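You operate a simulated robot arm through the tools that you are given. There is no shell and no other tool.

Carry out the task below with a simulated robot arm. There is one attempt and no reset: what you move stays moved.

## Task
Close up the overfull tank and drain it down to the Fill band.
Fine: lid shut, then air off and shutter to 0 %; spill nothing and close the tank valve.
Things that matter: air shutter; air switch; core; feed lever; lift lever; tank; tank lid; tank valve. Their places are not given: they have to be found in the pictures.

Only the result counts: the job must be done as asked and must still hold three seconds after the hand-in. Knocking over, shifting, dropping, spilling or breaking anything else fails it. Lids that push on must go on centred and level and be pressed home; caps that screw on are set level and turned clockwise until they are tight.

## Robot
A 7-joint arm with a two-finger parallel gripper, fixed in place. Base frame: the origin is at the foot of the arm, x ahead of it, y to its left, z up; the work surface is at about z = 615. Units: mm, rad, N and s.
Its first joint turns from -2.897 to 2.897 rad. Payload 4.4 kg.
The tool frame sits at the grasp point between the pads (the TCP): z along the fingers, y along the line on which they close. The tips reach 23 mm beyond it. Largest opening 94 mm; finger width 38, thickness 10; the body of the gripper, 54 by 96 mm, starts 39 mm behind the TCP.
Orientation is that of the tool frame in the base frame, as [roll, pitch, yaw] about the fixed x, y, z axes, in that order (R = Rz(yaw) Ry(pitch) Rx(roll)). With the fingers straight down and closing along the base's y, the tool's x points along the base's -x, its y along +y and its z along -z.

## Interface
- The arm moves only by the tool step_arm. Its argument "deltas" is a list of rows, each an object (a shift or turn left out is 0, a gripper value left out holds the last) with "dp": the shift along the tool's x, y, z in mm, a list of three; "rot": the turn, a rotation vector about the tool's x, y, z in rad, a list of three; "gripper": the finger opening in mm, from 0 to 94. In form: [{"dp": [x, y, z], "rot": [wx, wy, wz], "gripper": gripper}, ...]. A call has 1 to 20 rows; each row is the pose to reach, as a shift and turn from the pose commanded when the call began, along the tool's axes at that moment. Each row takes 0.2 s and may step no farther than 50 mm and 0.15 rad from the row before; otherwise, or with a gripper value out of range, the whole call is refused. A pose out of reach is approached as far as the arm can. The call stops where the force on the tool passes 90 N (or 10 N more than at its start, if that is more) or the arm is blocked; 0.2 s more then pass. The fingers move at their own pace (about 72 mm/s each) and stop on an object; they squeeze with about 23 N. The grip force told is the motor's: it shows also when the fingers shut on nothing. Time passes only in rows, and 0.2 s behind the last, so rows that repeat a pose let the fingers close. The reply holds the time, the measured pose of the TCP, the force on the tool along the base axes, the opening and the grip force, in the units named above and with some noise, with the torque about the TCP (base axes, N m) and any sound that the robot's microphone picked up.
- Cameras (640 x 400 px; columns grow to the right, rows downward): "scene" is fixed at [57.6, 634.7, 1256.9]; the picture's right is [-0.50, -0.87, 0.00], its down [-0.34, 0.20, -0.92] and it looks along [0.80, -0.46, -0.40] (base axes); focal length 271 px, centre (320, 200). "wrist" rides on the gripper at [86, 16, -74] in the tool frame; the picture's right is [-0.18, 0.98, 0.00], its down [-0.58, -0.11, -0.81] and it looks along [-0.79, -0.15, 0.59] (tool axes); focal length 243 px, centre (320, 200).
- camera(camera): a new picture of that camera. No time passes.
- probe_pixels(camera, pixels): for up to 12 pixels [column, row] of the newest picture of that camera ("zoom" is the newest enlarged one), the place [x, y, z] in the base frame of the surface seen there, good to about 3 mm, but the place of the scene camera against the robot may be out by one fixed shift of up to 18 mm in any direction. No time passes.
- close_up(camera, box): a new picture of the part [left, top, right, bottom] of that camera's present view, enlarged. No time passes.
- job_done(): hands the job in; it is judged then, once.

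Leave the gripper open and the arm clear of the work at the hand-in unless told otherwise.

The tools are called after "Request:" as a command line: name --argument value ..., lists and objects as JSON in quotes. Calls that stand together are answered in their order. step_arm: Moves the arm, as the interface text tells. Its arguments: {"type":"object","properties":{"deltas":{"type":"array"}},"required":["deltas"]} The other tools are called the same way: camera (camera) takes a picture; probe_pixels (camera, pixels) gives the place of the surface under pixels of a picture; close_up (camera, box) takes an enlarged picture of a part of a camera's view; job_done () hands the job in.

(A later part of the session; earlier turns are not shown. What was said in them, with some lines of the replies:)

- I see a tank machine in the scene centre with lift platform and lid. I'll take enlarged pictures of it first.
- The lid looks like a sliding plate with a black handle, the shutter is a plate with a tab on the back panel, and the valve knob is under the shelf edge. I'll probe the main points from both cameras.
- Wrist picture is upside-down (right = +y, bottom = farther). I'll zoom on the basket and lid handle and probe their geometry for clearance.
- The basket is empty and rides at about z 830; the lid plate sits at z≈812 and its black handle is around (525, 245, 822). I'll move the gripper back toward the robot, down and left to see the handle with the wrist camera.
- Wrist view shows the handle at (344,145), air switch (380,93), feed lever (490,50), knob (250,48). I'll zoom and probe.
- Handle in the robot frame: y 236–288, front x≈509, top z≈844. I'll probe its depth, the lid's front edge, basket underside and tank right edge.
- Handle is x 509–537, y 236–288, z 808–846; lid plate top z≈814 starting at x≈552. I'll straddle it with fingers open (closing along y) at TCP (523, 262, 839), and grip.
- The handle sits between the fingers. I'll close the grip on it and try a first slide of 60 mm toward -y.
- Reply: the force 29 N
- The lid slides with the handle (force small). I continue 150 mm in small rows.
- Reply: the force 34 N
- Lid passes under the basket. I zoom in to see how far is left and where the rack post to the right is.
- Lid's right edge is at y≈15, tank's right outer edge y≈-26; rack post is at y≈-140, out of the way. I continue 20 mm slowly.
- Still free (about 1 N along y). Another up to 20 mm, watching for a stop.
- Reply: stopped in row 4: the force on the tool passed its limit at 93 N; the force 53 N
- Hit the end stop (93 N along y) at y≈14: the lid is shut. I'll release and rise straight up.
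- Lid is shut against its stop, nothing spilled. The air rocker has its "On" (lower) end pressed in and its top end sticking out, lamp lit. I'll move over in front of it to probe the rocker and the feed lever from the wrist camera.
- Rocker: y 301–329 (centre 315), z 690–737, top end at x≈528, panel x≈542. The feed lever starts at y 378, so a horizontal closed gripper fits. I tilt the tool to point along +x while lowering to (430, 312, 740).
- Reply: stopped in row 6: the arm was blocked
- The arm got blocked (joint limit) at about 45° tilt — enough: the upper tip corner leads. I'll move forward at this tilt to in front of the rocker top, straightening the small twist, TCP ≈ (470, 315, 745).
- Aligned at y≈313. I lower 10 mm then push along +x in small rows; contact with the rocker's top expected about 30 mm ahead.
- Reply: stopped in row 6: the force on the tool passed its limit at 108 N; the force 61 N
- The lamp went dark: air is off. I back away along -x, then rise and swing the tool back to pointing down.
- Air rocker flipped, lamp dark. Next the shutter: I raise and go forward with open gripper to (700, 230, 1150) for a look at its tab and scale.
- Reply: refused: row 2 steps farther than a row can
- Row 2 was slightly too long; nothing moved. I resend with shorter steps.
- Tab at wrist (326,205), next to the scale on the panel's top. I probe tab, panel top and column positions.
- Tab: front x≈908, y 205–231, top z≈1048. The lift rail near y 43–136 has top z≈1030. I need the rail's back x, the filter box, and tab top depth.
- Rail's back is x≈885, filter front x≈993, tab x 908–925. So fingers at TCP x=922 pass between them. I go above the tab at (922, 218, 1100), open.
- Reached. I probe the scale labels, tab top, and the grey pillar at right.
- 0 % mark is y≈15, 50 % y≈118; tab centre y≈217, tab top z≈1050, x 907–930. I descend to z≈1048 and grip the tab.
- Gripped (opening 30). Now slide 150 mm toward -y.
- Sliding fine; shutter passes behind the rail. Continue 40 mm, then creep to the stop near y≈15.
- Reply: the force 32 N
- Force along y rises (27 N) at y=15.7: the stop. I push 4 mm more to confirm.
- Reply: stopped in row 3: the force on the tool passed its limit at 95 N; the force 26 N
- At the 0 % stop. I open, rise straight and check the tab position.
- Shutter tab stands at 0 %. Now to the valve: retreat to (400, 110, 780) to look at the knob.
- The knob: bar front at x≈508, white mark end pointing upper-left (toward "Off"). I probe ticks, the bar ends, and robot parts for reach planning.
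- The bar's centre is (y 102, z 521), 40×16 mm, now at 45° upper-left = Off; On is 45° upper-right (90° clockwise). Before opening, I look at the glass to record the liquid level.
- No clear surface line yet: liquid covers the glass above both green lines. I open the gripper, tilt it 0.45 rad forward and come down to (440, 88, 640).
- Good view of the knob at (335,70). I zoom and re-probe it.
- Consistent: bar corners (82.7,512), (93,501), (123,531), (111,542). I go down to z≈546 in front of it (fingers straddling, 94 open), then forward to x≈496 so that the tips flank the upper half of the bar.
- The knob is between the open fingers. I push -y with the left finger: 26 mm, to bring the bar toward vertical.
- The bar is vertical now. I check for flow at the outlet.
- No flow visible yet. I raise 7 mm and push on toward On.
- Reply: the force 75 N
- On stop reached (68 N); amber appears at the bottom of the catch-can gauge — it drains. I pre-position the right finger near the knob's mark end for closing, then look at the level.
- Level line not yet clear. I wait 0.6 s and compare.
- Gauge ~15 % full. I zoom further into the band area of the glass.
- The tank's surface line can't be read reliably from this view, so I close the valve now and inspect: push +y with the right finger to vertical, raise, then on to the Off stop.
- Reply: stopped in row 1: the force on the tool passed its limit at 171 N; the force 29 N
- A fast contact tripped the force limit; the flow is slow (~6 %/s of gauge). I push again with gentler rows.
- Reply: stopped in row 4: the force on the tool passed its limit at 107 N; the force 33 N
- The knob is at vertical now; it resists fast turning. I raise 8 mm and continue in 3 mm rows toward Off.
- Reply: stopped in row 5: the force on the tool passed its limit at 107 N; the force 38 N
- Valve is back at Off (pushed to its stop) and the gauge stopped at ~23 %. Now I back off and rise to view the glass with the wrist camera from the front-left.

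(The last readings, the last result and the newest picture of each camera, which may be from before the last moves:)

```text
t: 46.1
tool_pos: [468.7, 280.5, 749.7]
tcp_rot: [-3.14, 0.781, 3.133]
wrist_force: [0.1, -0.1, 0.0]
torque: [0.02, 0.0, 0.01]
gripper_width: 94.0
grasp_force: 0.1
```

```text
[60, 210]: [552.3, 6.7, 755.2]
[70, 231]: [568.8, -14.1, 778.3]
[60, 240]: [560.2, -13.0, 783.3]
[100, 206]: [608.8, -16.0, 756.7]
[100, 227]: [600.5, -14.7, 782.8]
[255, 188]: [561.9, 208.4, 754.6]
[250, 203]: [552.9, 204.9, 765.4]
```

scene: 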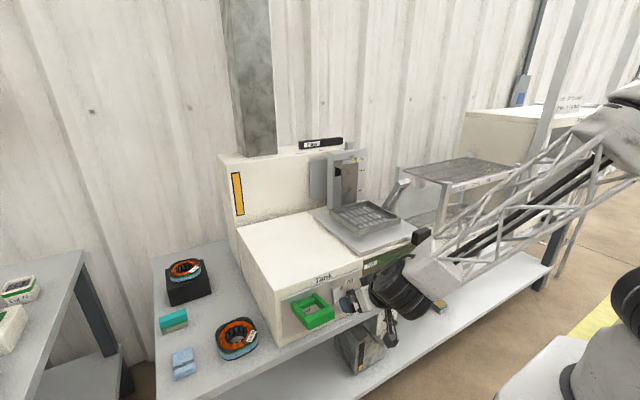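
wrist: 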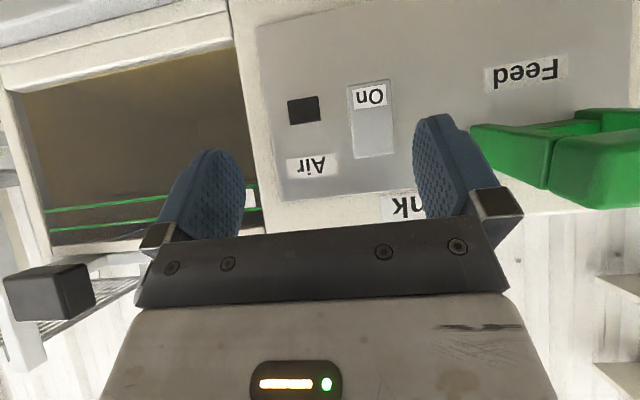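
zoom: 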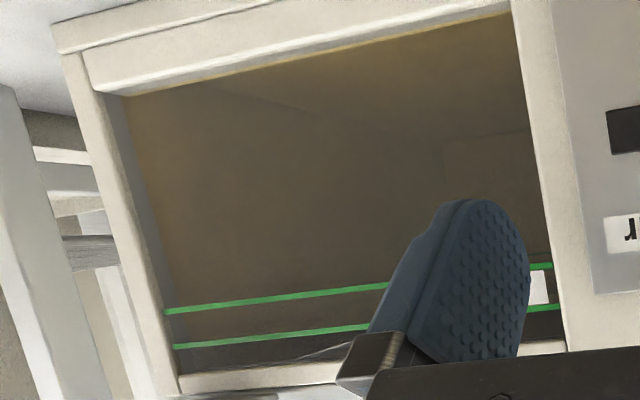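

I zoom further at the green lines.

Request:
close_up --camera "wrist" --box '[40, 190, 130, 250]'

Request:
close_up --camera "wrist" --box '[60, 205, 100, 245]'

```text
6.67 times, centred on (85, 220) of wrist
```

zoom: 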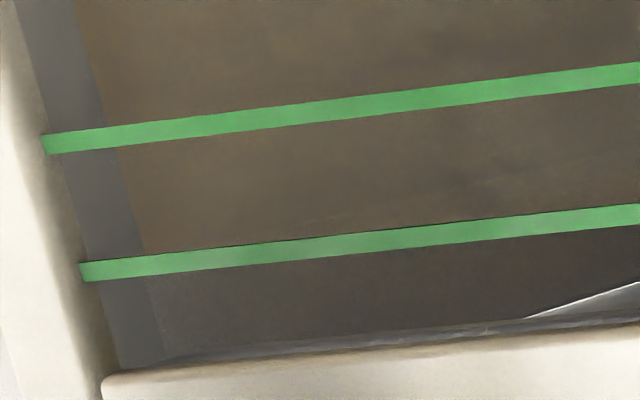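

```text
10.00 times, centred on (80, 225) of wrist
```

zoom: 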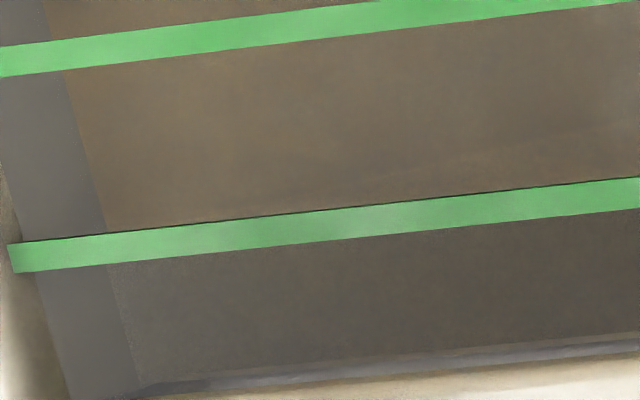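

Now it's visible: brown below, grey above, with the boundary right at the upper green line (lower line z≈755, upper ≈772). About 9 mm more must drain. I return to the valve with the fingers open.

Request:
step_arm --deltas '[{"dp": [9, -24, -9], "rot": [0, 0.11, 0], "gripper": 94}, {"dp": [18, -48, -18], "rot": [0, 0.22, 0]}, {"dp": [27.7, -73, -27.5], "rot": [0, 0.33, 0]}, {"dp": [52, -94, -4.5], "rot": [0, 0.33, 0]}, {"dp": [76, -115, 18.5], "rot": [0, 0.33, 0]}, {"dp": [100, -137, 41.4], "rot": [0, 0.33, 0]}, {"dp": [125, -155, 66], "rot": [0, 0.33, 0]}, {"dp": [149, -172, 91], "rot": [0, 0.33, 0]}, {"dp": [173.4, -190, 115.2], "rot": [0, 0.33, 0]}, {"dp": [173.4, -190, 115.2], "rot": [0, 0.33, 0]}]'

Request:
camera --camera "wrist"

Request:
close_up --camera "scene" --box '[335, 325, 395, 385]'

```text
t: 48.3
tool_pos: [424.6, 89.6, 545.0]
tcp_rot: [-3.14, 0.449, 3.132]
wrist_force: [0.8, 1.1, 1.3]
torque: [-0.02, -0.02, 0.01]
gripper_width: 93.8
grasp_force: 0.2
```

```text
taken
```

wrist: 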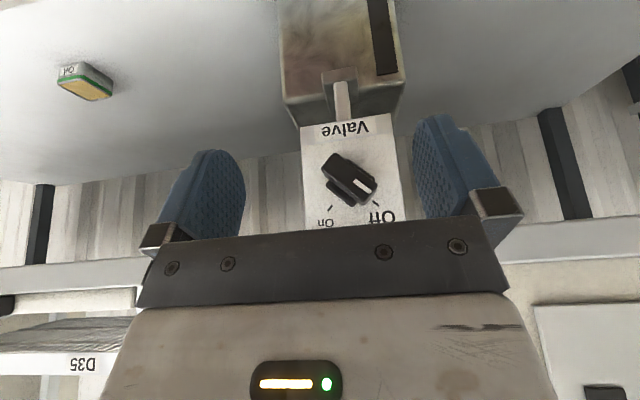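

```text
6.67 times, centred on (365, 355) of scene
```

zoom: 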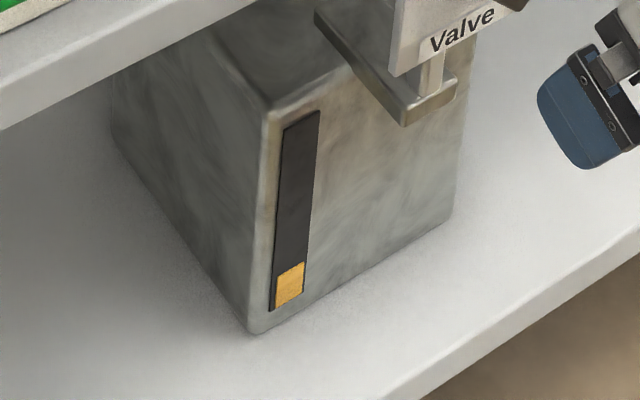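

Gauge unchanged, so the valve is tight. I insert again and push the bar to near vertical.

Request:
step_arm --deltas '[{"dp": [-32, 0, 15.4]}, {"dp": [-64, 0, 30.8]}, {"dp": [-64, -10, 30.8]}, {"dp": [-64, -15, 30.8]}, {"dp": [-64, -20, 30.8]}, {"dp": [-64, -24, 30.8]}, {"dp": [-67, -24, 24.5]}]'

Request:
camera --camera "wrist"

Request:
close_up --camera "scene" --box '[335, 325, 395, 385]'

```text
t: 49.9
tool_pos: [492.9, 65.6, 551.5]
tcp_rot: [-3.138, 0.449, 3.131]
wrist_force: [0.6, 0.3, -0.4]
torque: [0.0, -0.04, 0.01]
gripper_width: 93.9
grasp_force: 0.1
```

```text
taken
```

wrist: 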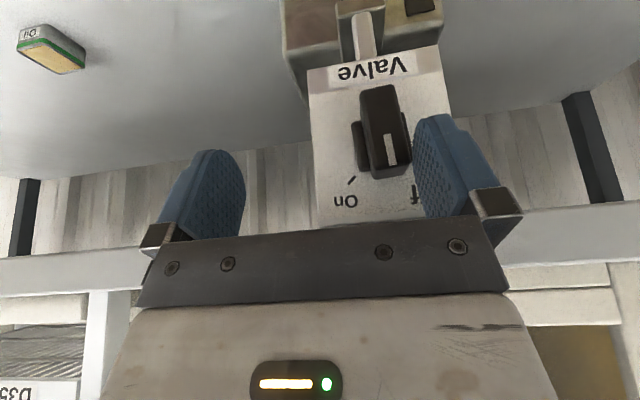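

```text
6.67 times, centred on (365, 355) of scene
```

zoom: 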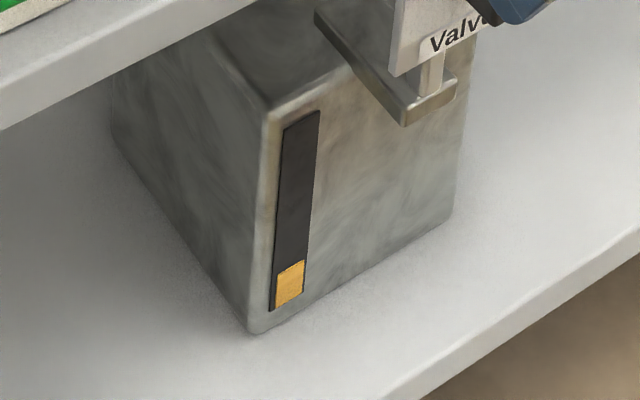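

Bar vertical, gauge moved just slightly. I push 6 mm on and look at the gauge.

Request:
step_arm --deltas '[{"dp": [0, -4, 0]}, {"dp": [0, -8, 0]}]'

Request:
camera --camera "wrist"

Request:
close_up --camera "scene" --box '[335, 325, 395, 385]'

Request:
close_up --camera "scene" --box '[358, 238, 412, 272]'

```text
t: 50.5
tool_pos: [494.5, 57.6, 553.4]
tcp_rot: [-3.139, 0.451, 3.135]
wrist_force: [-0.5, 5.5, 4.3]
torque: [0.28, -0.11, 0.04]
gripper_width: 93.7
grasp_force: 0.0
```

```text
taken
```

wrist: 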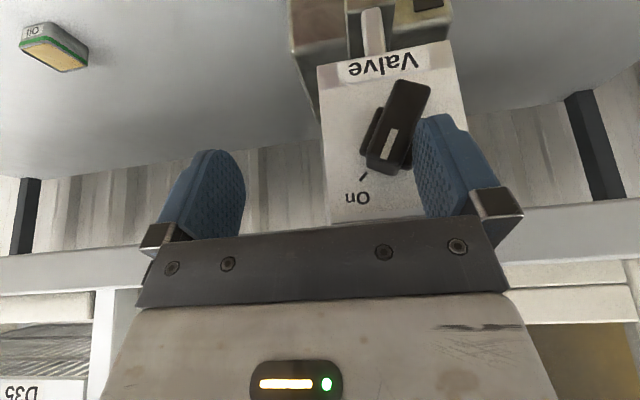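

```text
6.67 times, centred on (365, 355) of scene
```

zoom: 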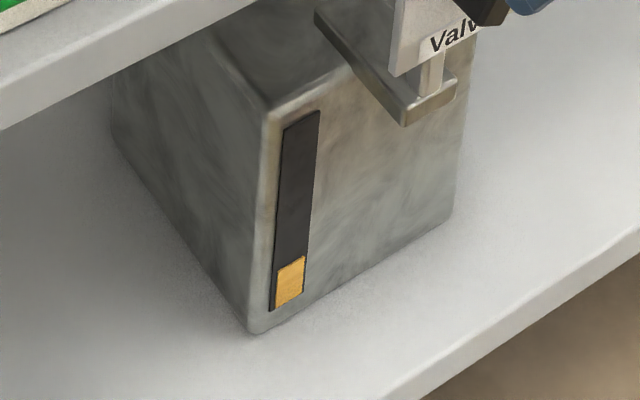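

```text
11.76 times, centred on (385, 255) of scene
```

zoom: 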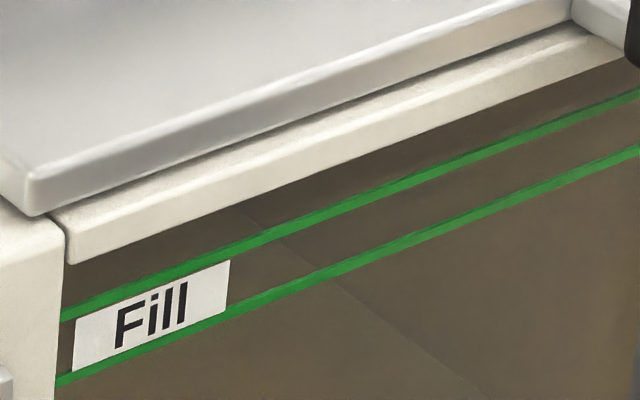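

Gauge 27 %, flowing about 4 %/s. I move across and close it now in gentle rows.

Request:
step_arm --deltas '[{"dp": [0, 35, 0]}, {"dp": [3, 62, 6.3]}, {"dp": [3, 66, 6.3]}, {"dp": [3, 70, 6.3]}, {"dp": [2, 74, 4]}, {"dp": [0, 77, 0]}, {"dp": [0, 80, 0]}, {"dp": [-1, 83, -1]}, {"dp": [-1, 86, -1]}, {"dp": [-1, 88, -1]}, {"dp": [-1, 90, -1]}]'

Request:
camera --camera "wrist"

Request:
close_up --camera "scene" --box '[335, 325, 395, 385]'

```text
t: 52.9
tool_pos: [495.7, 147.9, 553.8]
tcp_rot: [-3.14, 0.453, 3.132]
wrist_force: [-3.0, -16.3, 9.3]
torque: [-0.8, -0.17, -0.23]
gripper_width: 94.3
grasp_force: 0.1
```

```text
taken
```

wrist: 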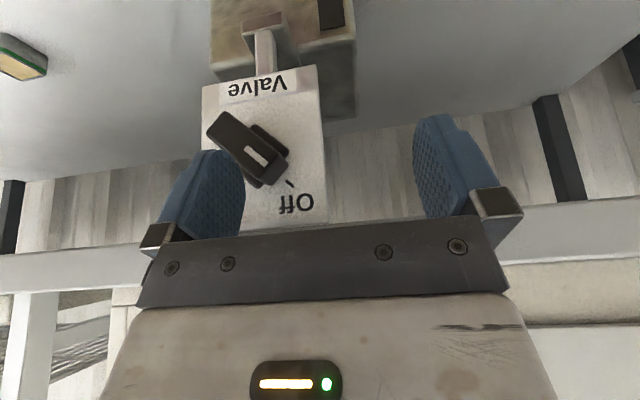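

```text
6.67 times, centred on (365, 355) of scene
```

zoom: 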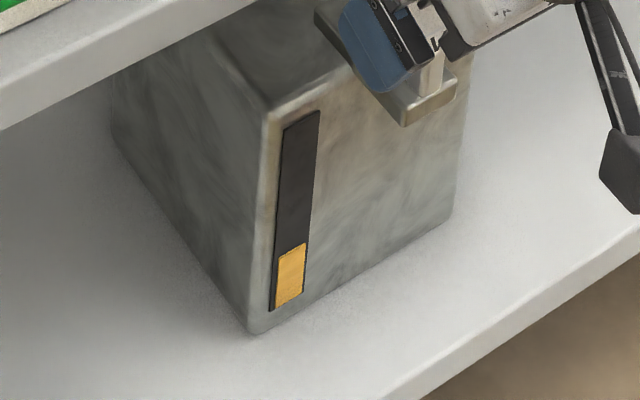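

Valve at Off again, gauge ~34 %. I press 2 mm more to seat Off, then retreat and look at the level.

Request:
step_arm --deltas '[{"dp": [0, 2, 0]}, {"dp": [0, 2, 0]}, {"dp": [0, -6, 0]}, {"dp": [32, -6, -15]}, {"dp": [63, -6, -30]}, {"dp": [43, -6, -72]}, {"dp": [24, -6, -112]}, {"dp": [5, 10, -150]}, {"dp": [-10, 30, -183]}, {"dp": [-22, 60, -207]}, {"dp": [-32, 90, -205], "rot": [0, -0.11, 0]}, {"dp": [-45, 115, -200], "rot": [0, -0.22, 0]}, {"dp": [-58, 133, -190], "rot": [0, -0.33, 0]}, {"dp": [-58, 133, -190], "rot": [0, -0.33, 0]}]'

Request:
camera --camera "wrist"

Request:
close_up --camera "wrist" --box '[40, 190, 130, 250]'

Request:
close_up --camera "scene" --box '[330, 275, 430, 385]'

```text
t: 55.9
tool_pos: [466.3, 282.4, 748.9]
tcp_rot: [-3.14, 0.784, 3.132]
wrist_force: [0.4, 0.4, -0.1]
torque: [-0.01, 0.03, 0.03]
gripper_width: 94.0
grasp_force: 0.1
```

```text
taken
```

wrist: 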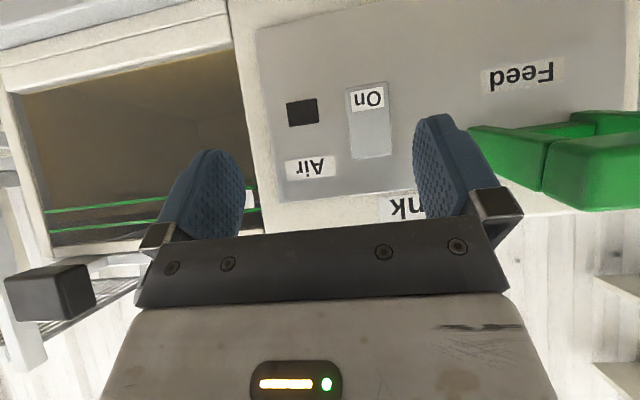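

```text
6.67 times, centred on (85, 220) of wrist
```

zoom: 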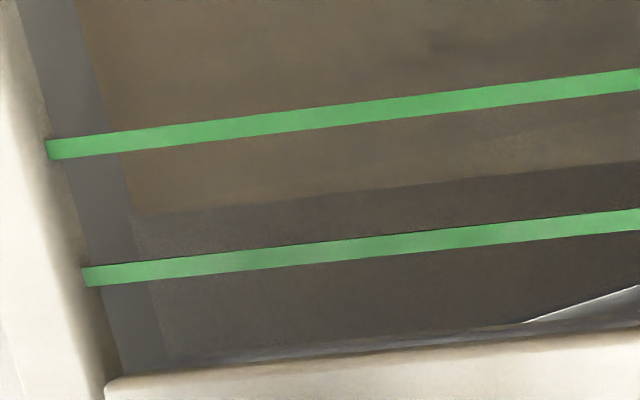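

```text
3.64 times, centred on (380, 330) of scene
```

zoom: 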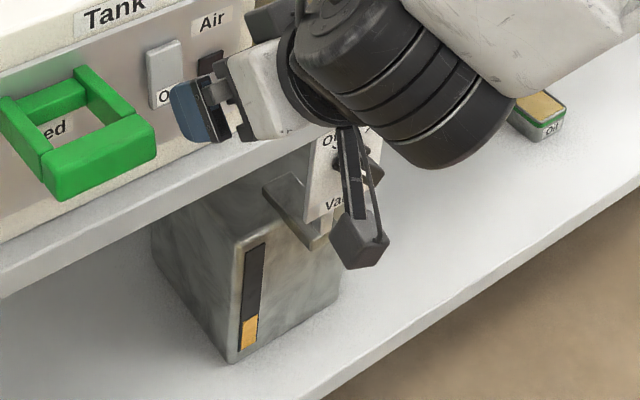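

The level line is now clearly within the band (about 58 % up between the lines). I retreat up and away and check everything.

Request:
step_arm --deltas '[{"dp": [28, 0, -28]}, {"dp": [14, 0, -60], "rot": [0, 0.12, 0]}, {"dp": [-10, -10, -85], "rot": [0, 0.24, 0]}, {"dp": [-35, -25, -112], "rot": [0, 0.36, 0]}, {"dp": [-62, -40, -140], "rot": [0, 0.48, 0]}, {"dp": [-90, -55, -168], "rot": [0, 0.6, 0]}, {"dp": [-118, -75, -196], "rot": [0, 0.72, 0]}, {"dp": [-146, -95, -224], "rot": [0, 0.784, 0]}, {"dp": [-174, -115, -252], "rot": [0, 0.784, 0]}, {"dp": [-174, -115, -252], "rot": [0, 0.784, 0]}]'

Request:
camera --camera "scene"

Request:
close_up --camera "scene" --box '[335, 290, 415, 370]'

Request:
close_up --camera "scene" --box '[290, 190, 450, 310]'

Request:
close_up --camera "scene" --box '[285, 130, 405, 205]'

```text
t: 58.1
tool_pos: [413.2, 165.0, 1053.4]
tcp_rot: [-3.14, -0.003, 3.131]
wrist_force: [-0.2, 0.5, -0.6]
torque: [-0.02, -0.04, 0.01]
gripper_width: 94.2
grasp_force: 0.0
```

```text
taken
```

scene: 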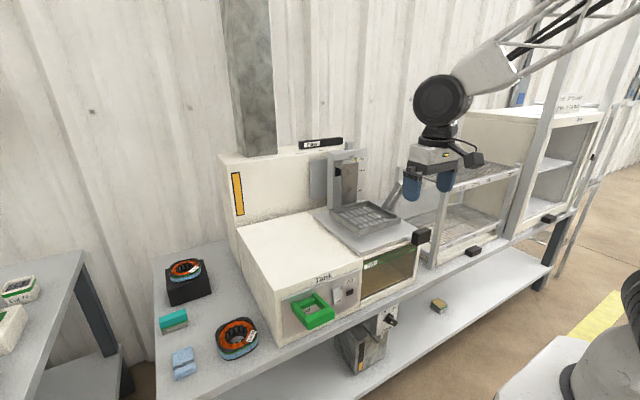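

```text
5.00 times, centred on (375, 330) of scene
```

zoom: 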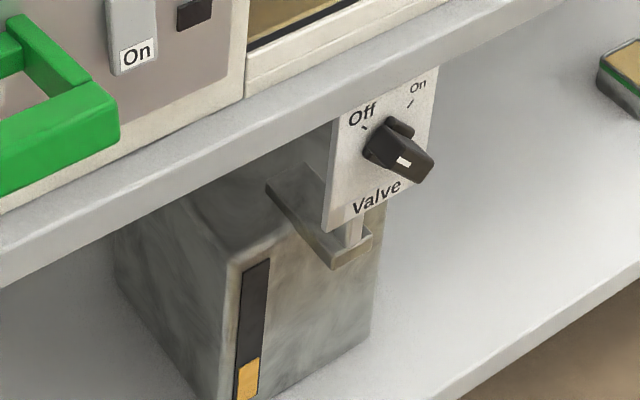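

```text
3.33 times, centred on (370, 250) of scene
```

zoom: 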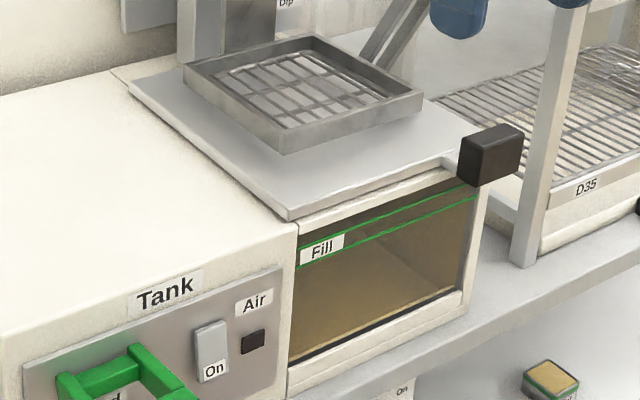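

```text
5.33 times, centred on (345, 168) of scene
```

zoom: 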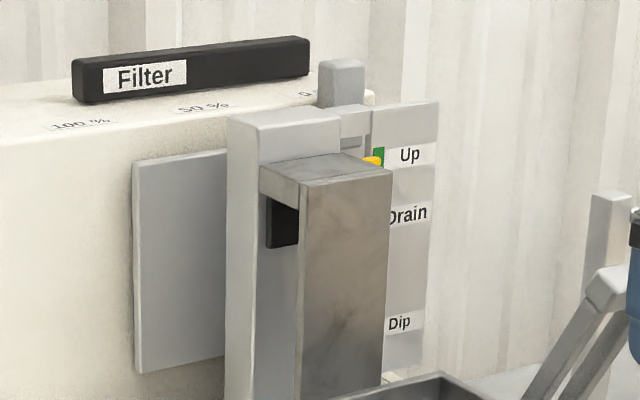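

Everything looks right: lid shut, lamp dark, shutter tab at 0 %, knob at Off. I compare the gauge with the earlier picture (top at row 243) to make sure nothing drips.

Request:
close_up --camera "scene" --box '[335, 325, 395, 385]'

Request:
close_up --camera "scene" --box '[358, 238, 412, 272]'

```text
6.67 times, centred on (365, 355) of scene
```

zoom: 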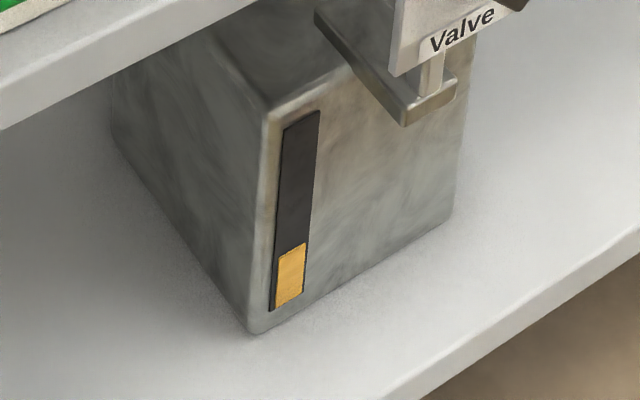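

```text
11.76 times, centred on (385, 255) of scene
```

zoom: 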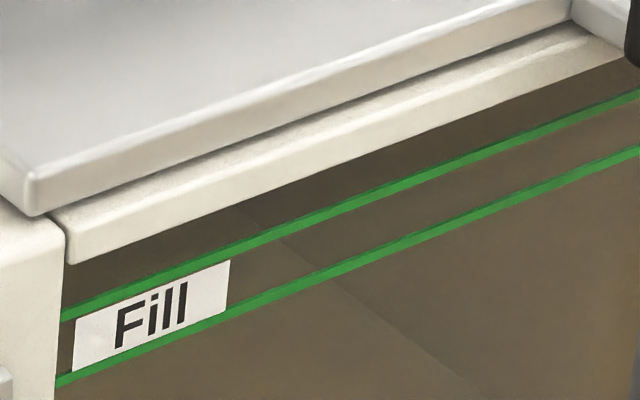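

The gauge is unchanged (top at row 243), so the valve is tight. The gripper is open and clear. I hand the job in.

Request:
job_done

```text
The job is handed in.
```

The tank is closed up and drained into the Fill band, and I have handed the job in. I don't have a verdict from the judging.

- **Lid:** slid shut until it hit its end stop.
- **Air:** the switch is flipped and its lamp is dark.
- **Shutter:** pushed to its stop at 0 %.
- **Level:** drained in two steps. The liquid surface now sits about 58 % of the way up between the two green Fill lines, read by eye through the glass.
- **Valve:** back at Off. The catch-can gauge stayed at about 34 % after closing, so it is not dripping.
- **Spills:** none seen in the pictures, and nothing else was moved.

The gripper was open and the arm clear of the work at hand-in.
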